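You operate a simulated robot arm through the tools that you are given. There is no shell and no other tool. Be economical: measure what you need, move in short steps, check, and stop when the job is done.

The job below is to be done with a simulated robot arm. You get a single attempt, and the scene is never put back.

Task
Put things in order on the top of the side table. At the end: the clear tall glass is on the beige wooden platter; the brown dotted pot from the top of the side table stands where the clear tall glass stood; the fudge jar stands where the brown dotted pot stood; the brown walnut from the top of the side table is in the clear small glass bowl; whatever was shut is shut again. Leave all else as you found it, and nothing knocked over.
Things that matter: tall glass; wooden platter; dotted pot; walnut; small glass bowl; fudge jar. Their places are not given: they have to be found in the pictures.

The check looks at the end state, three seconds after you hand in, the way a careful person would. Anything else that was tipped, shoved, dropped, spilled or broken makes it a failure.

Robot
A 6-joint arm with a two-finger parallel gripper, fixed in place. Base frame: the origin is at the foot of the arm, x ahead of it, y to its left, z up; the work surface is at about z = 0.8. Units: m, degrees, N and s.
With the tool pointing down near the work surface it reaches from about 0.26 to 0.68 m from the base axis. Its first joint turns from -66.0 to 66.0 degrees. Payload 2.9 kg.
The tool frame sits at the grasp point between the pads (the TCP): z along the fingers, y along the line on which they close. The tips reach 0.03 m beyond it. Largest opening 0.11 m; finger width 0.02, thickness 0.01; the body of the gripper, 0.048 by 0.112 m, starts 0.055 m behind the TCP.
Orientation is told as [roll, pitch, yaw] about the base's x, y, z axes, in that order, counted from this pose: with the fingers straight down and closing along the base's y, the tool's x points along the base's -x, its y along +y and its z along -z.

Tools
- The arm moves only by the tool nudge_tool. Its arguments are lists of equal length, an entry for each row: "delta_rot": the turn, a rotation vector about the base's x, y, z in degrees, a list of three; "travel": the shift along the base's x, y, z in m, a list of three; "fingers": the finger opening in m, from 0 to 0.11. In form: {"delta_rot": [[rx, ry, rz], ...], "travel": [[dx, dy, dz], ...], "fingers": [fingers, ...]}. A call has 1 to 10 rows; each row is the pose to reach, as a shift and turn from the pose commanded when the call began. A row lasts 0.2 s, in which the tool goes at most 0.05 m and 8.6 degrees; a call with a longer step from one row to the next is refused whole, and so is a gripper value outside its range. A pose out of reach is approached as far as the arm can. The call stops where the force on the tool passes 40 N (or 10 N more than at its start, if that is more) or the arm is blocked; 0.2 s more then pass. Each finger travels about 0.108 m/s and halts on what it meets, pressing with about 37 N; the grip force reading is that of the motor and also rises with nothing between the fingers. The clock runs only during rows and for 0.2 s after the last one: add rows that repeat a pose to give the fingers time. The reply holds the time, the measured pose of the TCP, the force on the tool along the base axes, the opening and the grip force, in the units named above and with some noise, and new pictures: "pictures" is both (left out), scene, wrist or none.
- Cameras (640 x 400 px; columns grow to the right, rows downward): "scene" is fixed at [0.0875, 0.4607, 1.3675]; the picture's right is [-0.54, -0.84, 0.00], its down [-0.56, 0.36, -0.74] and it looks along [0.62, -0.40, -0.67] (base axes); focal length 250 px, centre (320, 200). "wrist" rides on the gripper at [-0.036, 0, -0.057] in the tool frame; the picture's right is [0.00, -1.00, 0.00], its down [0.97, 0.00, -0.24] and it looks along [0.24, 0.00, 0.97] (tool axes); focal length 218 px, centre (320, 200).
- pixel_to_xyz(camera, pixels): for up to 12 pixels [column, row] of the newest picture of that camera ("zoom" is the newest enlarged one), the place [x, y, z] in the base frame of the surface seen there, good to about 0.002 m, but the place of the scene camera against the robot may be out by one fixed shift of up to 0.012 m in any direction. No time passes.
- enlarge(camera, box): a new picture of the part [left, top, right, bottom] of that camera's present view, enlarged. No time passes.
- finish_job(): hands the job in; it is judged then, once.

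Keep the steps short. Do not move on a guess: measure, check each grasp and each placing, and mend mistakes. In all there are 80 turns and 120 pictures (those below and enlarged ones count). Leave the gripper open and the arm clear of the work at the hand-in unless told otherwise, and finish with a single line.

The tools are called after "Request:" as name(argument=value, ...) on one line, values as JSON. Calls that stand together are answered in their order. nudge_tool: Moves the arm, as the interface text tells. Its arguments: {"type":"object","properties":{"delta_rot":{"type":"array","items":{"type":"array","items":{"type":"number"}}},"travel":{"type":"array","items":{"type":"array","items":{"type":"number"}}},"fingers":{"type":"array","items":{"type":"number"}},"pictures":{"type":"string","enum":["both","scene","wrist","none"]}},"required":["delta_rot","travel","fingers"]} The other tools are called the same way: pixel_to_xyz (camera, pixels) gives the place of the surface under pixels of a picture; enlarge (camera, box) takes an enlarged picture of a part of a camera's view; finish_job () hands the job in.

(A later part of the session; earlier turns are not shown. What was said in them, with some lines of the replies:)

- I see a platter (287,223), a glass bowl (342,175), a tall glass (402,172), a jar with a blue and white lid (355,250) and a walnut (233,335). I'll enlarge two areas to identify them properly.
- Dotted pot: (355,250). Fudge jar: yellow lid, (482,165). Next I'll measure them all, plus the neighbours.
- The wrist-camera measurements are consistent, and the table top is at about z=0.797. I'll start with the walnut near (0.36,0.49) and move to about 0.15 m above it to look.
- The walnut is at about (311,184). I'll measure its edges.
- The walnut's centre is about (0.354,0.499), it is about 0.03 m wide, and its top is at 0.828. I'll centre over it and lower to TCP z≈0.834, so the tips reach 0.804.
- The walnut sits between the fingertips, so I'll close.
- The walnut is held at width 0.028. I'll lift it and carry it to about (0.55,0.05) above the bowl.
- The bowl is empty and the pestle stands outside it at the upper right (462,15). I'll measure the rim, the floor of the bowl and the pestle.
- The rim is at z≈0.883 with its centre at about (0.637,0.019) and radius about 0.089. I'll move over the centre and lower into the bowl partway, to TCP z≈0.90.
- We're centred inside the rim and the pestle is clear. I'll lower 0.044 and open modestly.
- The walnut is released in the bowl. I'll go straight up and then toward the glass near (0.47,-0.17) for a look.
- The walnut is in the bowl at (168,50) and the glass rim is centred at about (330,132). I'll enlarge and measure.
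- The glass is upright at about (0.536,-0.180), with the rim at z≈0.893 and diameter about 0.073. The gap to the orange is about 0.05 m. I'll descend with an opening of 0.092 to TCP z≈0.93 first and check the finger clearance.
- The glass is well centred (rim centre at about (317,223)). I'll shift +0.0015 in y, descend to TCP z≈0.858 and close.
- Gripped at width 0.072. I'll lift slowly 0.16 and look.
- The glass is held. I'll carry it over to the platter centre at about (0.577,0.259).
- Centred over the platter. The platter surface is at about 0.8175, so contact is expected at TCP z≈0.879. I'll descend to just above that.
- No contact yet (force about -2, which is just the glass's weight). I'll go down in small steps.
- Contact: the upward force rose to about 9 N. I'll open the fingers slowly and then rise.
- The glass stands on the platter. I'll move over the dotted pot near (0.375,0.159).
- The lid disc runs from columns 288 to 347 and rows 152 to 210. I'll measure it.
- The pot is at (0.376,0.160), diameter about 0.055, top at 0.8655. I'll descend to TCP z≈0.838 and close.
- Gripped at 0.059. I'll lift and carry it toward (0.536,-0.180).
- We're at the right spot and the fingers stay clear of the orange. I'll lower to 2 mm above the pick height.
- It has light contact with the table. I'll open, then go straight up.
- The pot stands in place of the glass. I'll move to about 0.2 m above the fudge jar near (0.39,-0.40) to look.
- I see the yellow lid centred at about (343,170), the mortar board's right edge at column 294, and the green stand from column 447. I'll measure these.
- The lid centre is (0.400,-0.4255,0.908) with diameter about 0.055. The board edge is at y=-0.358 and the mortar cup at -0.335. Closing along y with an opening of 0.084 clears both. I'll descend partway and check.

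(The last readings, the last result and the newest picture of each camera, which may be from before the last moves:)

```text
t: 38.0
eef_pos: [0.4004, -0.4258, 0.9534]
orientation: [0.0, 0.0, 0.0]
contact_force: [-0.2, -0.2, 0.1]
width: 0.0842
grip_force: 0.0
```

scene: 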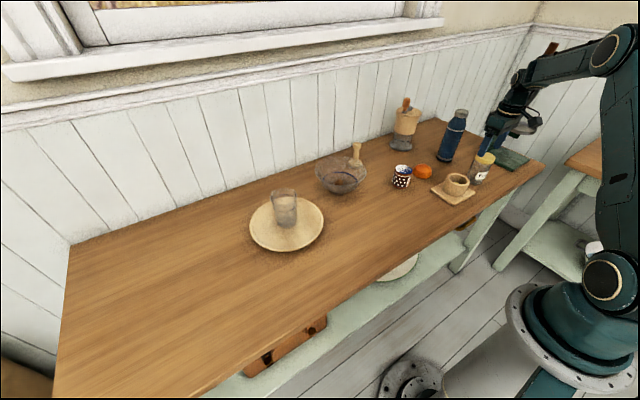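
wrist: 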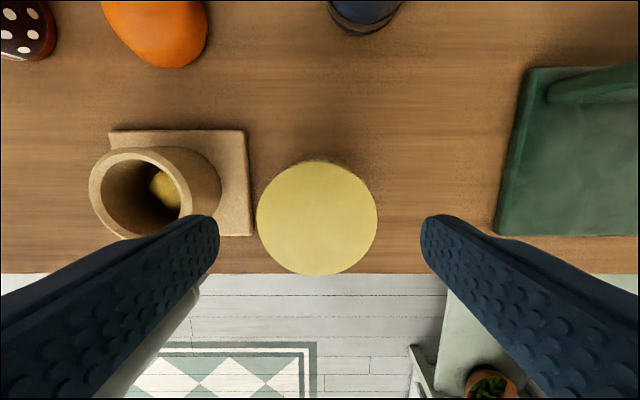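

Clear on both sides. I'll shift x +0.002, descend to z≈0.861 and close.

Request:
nudge_tool(delta_rot=[[0, 0, 0], [0, 0, 0], [0, 0, 0], [0, 0, 0], [0, 0, 0], [0, 0, 0], [0, 0, 0], [0, 0, 0]], travel=[[0.002, 0, -0.03], [0.002, 0, -0.06], [0.002, 0, -0.085], [0.002, 0, -0.092], [0.002, 0, -0.092], [0.002, 0, -0.092], [0.002, 0, -0.092], [0.002, 0, -0.092]], fingers=[0.084, 0.084, 0.084, 0.084, 0.065, 0.05, 0.042, 0.042], pictures="both")

```text
t: 39.8
eef_pos: [0.4011, -0.4261, 0.8609]
orientation: [0.0, 0.0, 0.0]
contact_force: [0.1, 0.1, -0.9]
width: 0.0618
grip_force: 37.2
```

scene: 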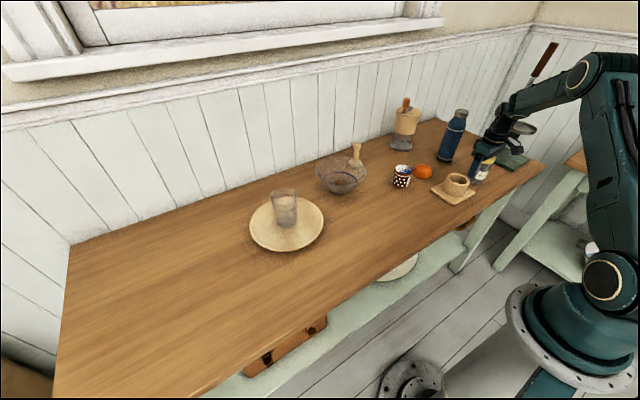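
wrist: 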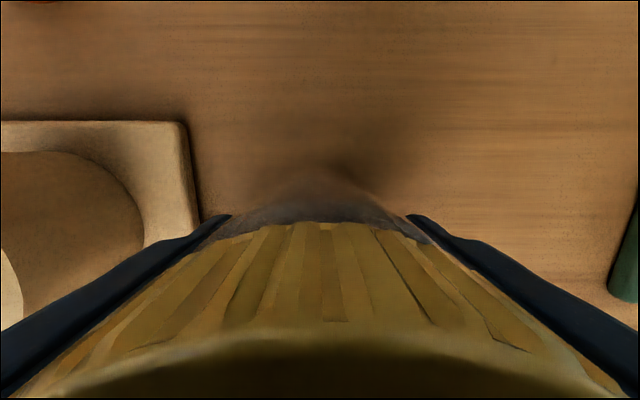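

Gripped at 0.062. I'll lift 0.14 and check.

Request:
nudge_tool(delta_rot=[[0, 0, 0], [0, 0, 0], [0, 0, 0], [0, 0, 0], [0, 0, 0], [0, 0, 0]], travel=[[0, 0, 0.01], [0, 0, 0.04], [0, 0, 0.08], [0, 0, 0.12], [0, 0, 0.15], [0, 0, 0.15]], fingers=[0.042, 0.042, 0.042, 0.042, 0.042, 0.042], pictures="scene")

```text
t: 41.2
eef_pos: [0.4038, -0.4258, 1.0114]
orientation: [0.0, -0.1, 0.0]
contact_force: [0.8, -0.2, -2.1]
width: 0.0619
grip_force: 36.6
```

scene: 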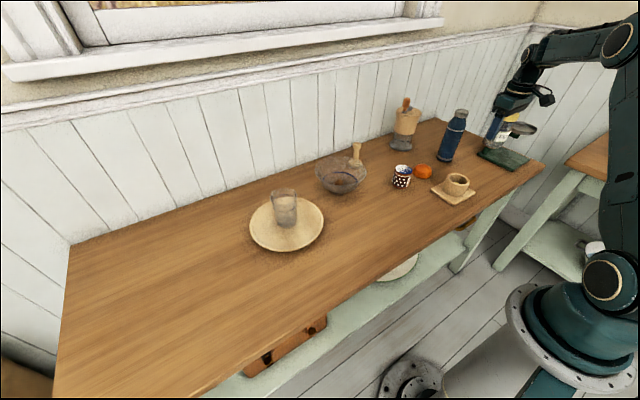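

The jar is held. I'll carry it along y to (0.376,0.160).

Request:
nudge_tool(delta_rot=[[0, 0, 0], [0, 0, 0], [0, 0, 0], [0, 0, 0], [0, 0, 0], [0, 0, 0], [0, 0, 0]], travel=[[0, 0.03, 0], [0, 0.075, 0], [0, 0.12, 0], [0, 0.165, 0], [0, 0.21, 0], [0, 0.255, 0], [0, 0.295, 0]], fingers=[0.042, 0.042, 0.042, 0.042, 0.042, 0.042, 0.042], pictures="none")

Request:
nudge_tool(delta_rot=[[0, 0, 0], [0, 0, 0], [0, 0, 0], [0, 0, 0], [0, 0, 0], [0, 0, 0], [0, 0, 0], [0, 0, 0]], travel=[[-0.004, 0.04, 0], [-0.008, 0.08, 0], [-0.012, 0.12, 0], [-0.016, 0.165, 0], [-0.02, 0.21, 0], [-0.024, 0.255, 0], [-0.0265, 0.2915, 0], [-0.0265, 0.2915, 0]], fingers=[0.042, 0.042, 0.042, 0.042, 0.042, 0.042, 0.042, 0.042], pictures="both")

```text
t: 42.8
eef_pos: [0.4018, -0.13, 1.0104]
orientation: [0.0, 0.0, -0.1]
contact_force: [-0.1, -0.2, -3.1]
width: 0.0618
grip_force: 36.6
```

```text
t: 44.6
eef_pos: [0.3753, 0.1617, 1.0118]
orientation: [0.0, 0.0, 0.0]
contact_force: [0.6, -0.8, -1.5]
width: 0.0615
grip_force: 36.9
```

scene: 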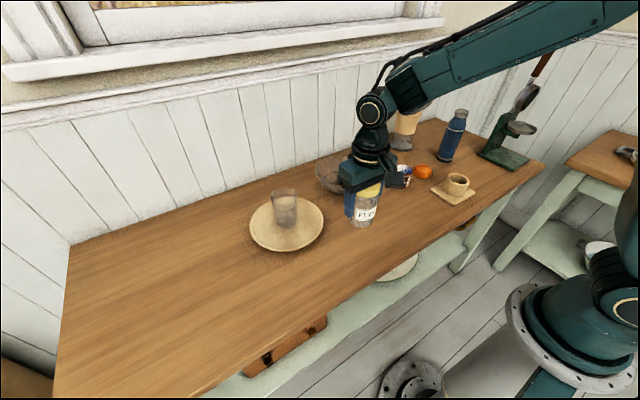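
wrist: 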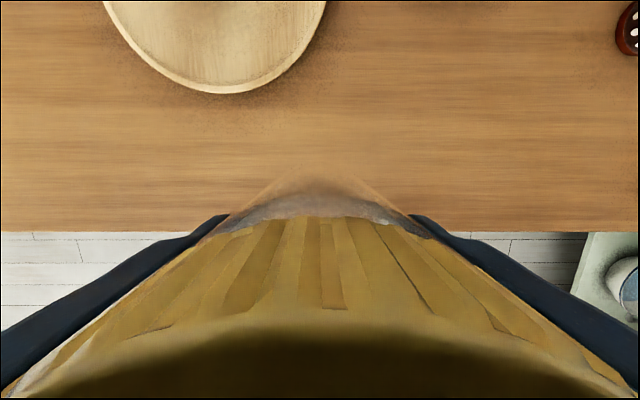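

Position matches the pot's old place. I'll lower to 2 mm above contact, then a fine step.

Request:
nudge_tool(delta_rot=[[0, 0, 0], [0, 0, 0], [0, 0, 0], [0, 0, 0], [0, 0, 0], [0, 0, 0]], travel=[[0, 0, -0.04], [0, 0, -0.08], [0, 0, -0.12], [0, 0, -0.14], [0, 0, -0.148], [0, 0, -0.148]], fingers=[0.042, 0.042, 0.042, 0.042, 0.042, 0.042], pictures="none")

Request:
nudge_tool(delta_rot=[[0, 0, 0], [0, 0, 0]], travel=[[0, 0, -0.0015], [0, 0, -0.0015]], fingers=[0.042, 0.042], pictures="scene")

```text
t: 46.0
eef_pos: [0.3757, 0.1598, 0.8634]
orientation: [0.1, 0.0, 0.0]
contact_force: [-0.8, -0.3, -2.2]
width: 0.0616
grip_force: 36.7
```

```text
t: 46.6
eef_pos: [0.3751, 0.16, 0.8619]
orientation: [-0.1, 0.0, -0.1]
contact_force: [-0.1, -0.3, -1.4]
width: 0.0619
grip_force: 37.3
```

scene: 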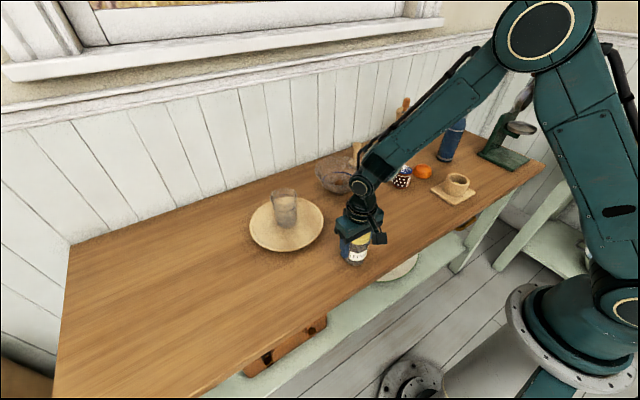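

No contact yet, so one more 1 mm step.

Request:
nudge_tool(delta_rot=[[0, 0, 0], [0, 0, 0]], travel=[[0, 0, -0.001], [0, 0, -0.001]], fingers=[0.042, 0.042], pictures="none")

```text
t: 47.2
eef_pos: [0.3757, 0.1607, 0.8601]
orientation: [-0.1, 0.0, 0.0]
contact_force: [0.2, 0.4, 0.0]
width: 0.0615
grip_force: 36.8
```

The weight is coming off, so the jar is on the table. I'll open and rise.

Request:
nudge_tool(delta_rot=[[0, 0, 0], [0, 0, 0], [0, 0, 0], [0, 0, 0], [0, 0, 0], [0, 0, 0], [0, 0, 0], [0, 0, 0]], travel=[[0, 0, 0], [0, 0, 0], [0, 0, 0.001], [0, 0, 0.03], [0, 0, 0.07], [0, 0, 0.11], [0, 0, 0.15], [0, 0, 0.19]], fingers=[0.068, 0.09, 0.09, 0.09, 0.09, 0.09, 0.11, 0.11], pictures="both")

```text
t: 49.0
eef_pos: [0.3764, 0.1599, 1.0505]
orientation: [0.0, 0.0, 0.0]
contact_force: [-0.9, -0.3, -0.5]
width: 0.1098
grip_force: 0.1
```

scene: 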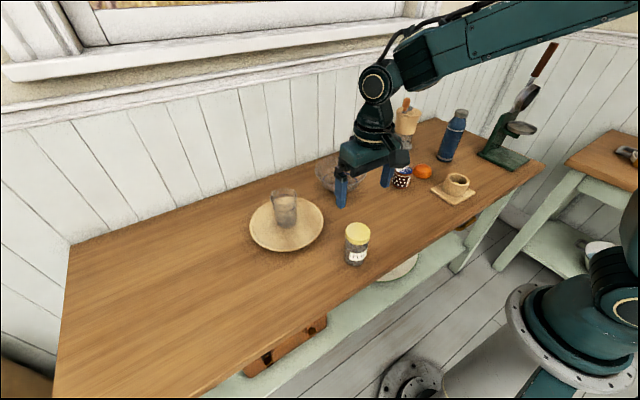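
wrist: 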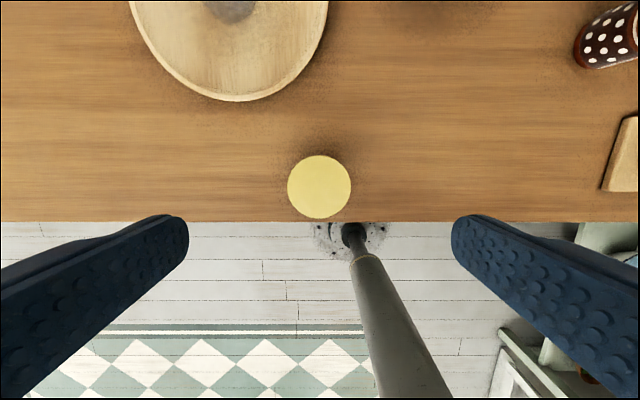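

The jar stands upright. I'll raise the arm clear and check everything.

Request:
nudge_tool(delta_rot=[[0, 0, 0], [0, 0, 0], [0, 0, 0], [0, 0, 0]], travel=[[0.007, 0.001, 0.045], [0.014, 0.002, 0.09], [0.027, 0.004, 0.135], [0.027, 0.004, 0.135]], fingers=[0.11, 0.11, 0.11, 0.11], pictures="both")

Request:
enlarge(camera="scene", box=[230, 120, 500, 280])

Request:
pixel_to_xyz(camera="wrist", pixels=[[323, 178]])

```text
t: 50.0
eef_pos: [0.4028, 0.1639, 1.1872]
orientation: [0.0, -0.1, 0.0]
contact_force: [-0.1, -0.2, 0.1]
width: 0.11
grip_force: 0.0
```

scene: 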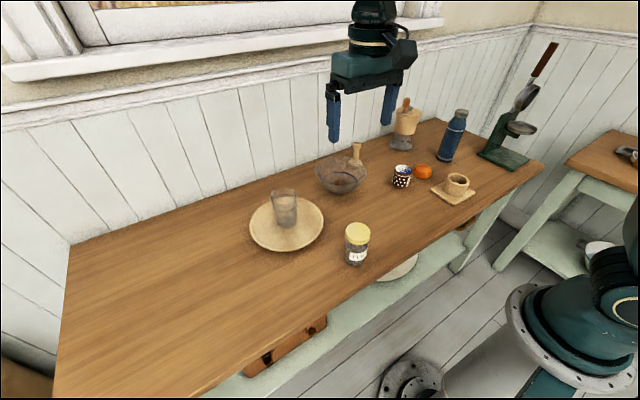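
wrist: 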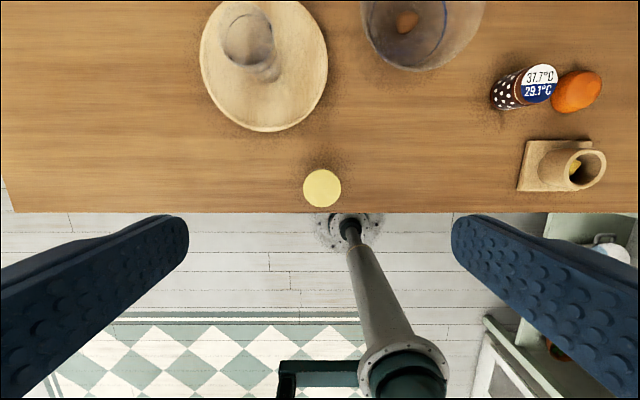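

```text
2.37 times, centred on (365, 200) of scene
```

zoom: 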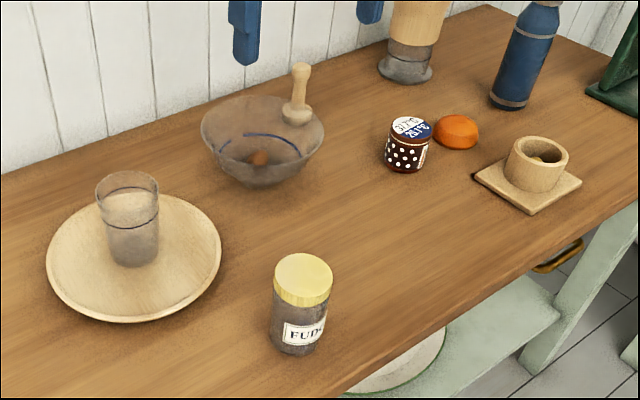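

```text
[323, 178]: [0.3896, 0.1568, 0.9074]
```

Everything is in place and upright, the orange, mortar and pestle have not moved, and both lids are still on. The arm is clear with the gripper open, so I'm handing in.

Request:
finish_job()

```text
The job is handed in.
```

The glass is on the platter, the dotted pot is where the glass stood, the fudge jar is where the pot stood, and the walnut is in the glass bowl, with nothing else moved and the job handed in.
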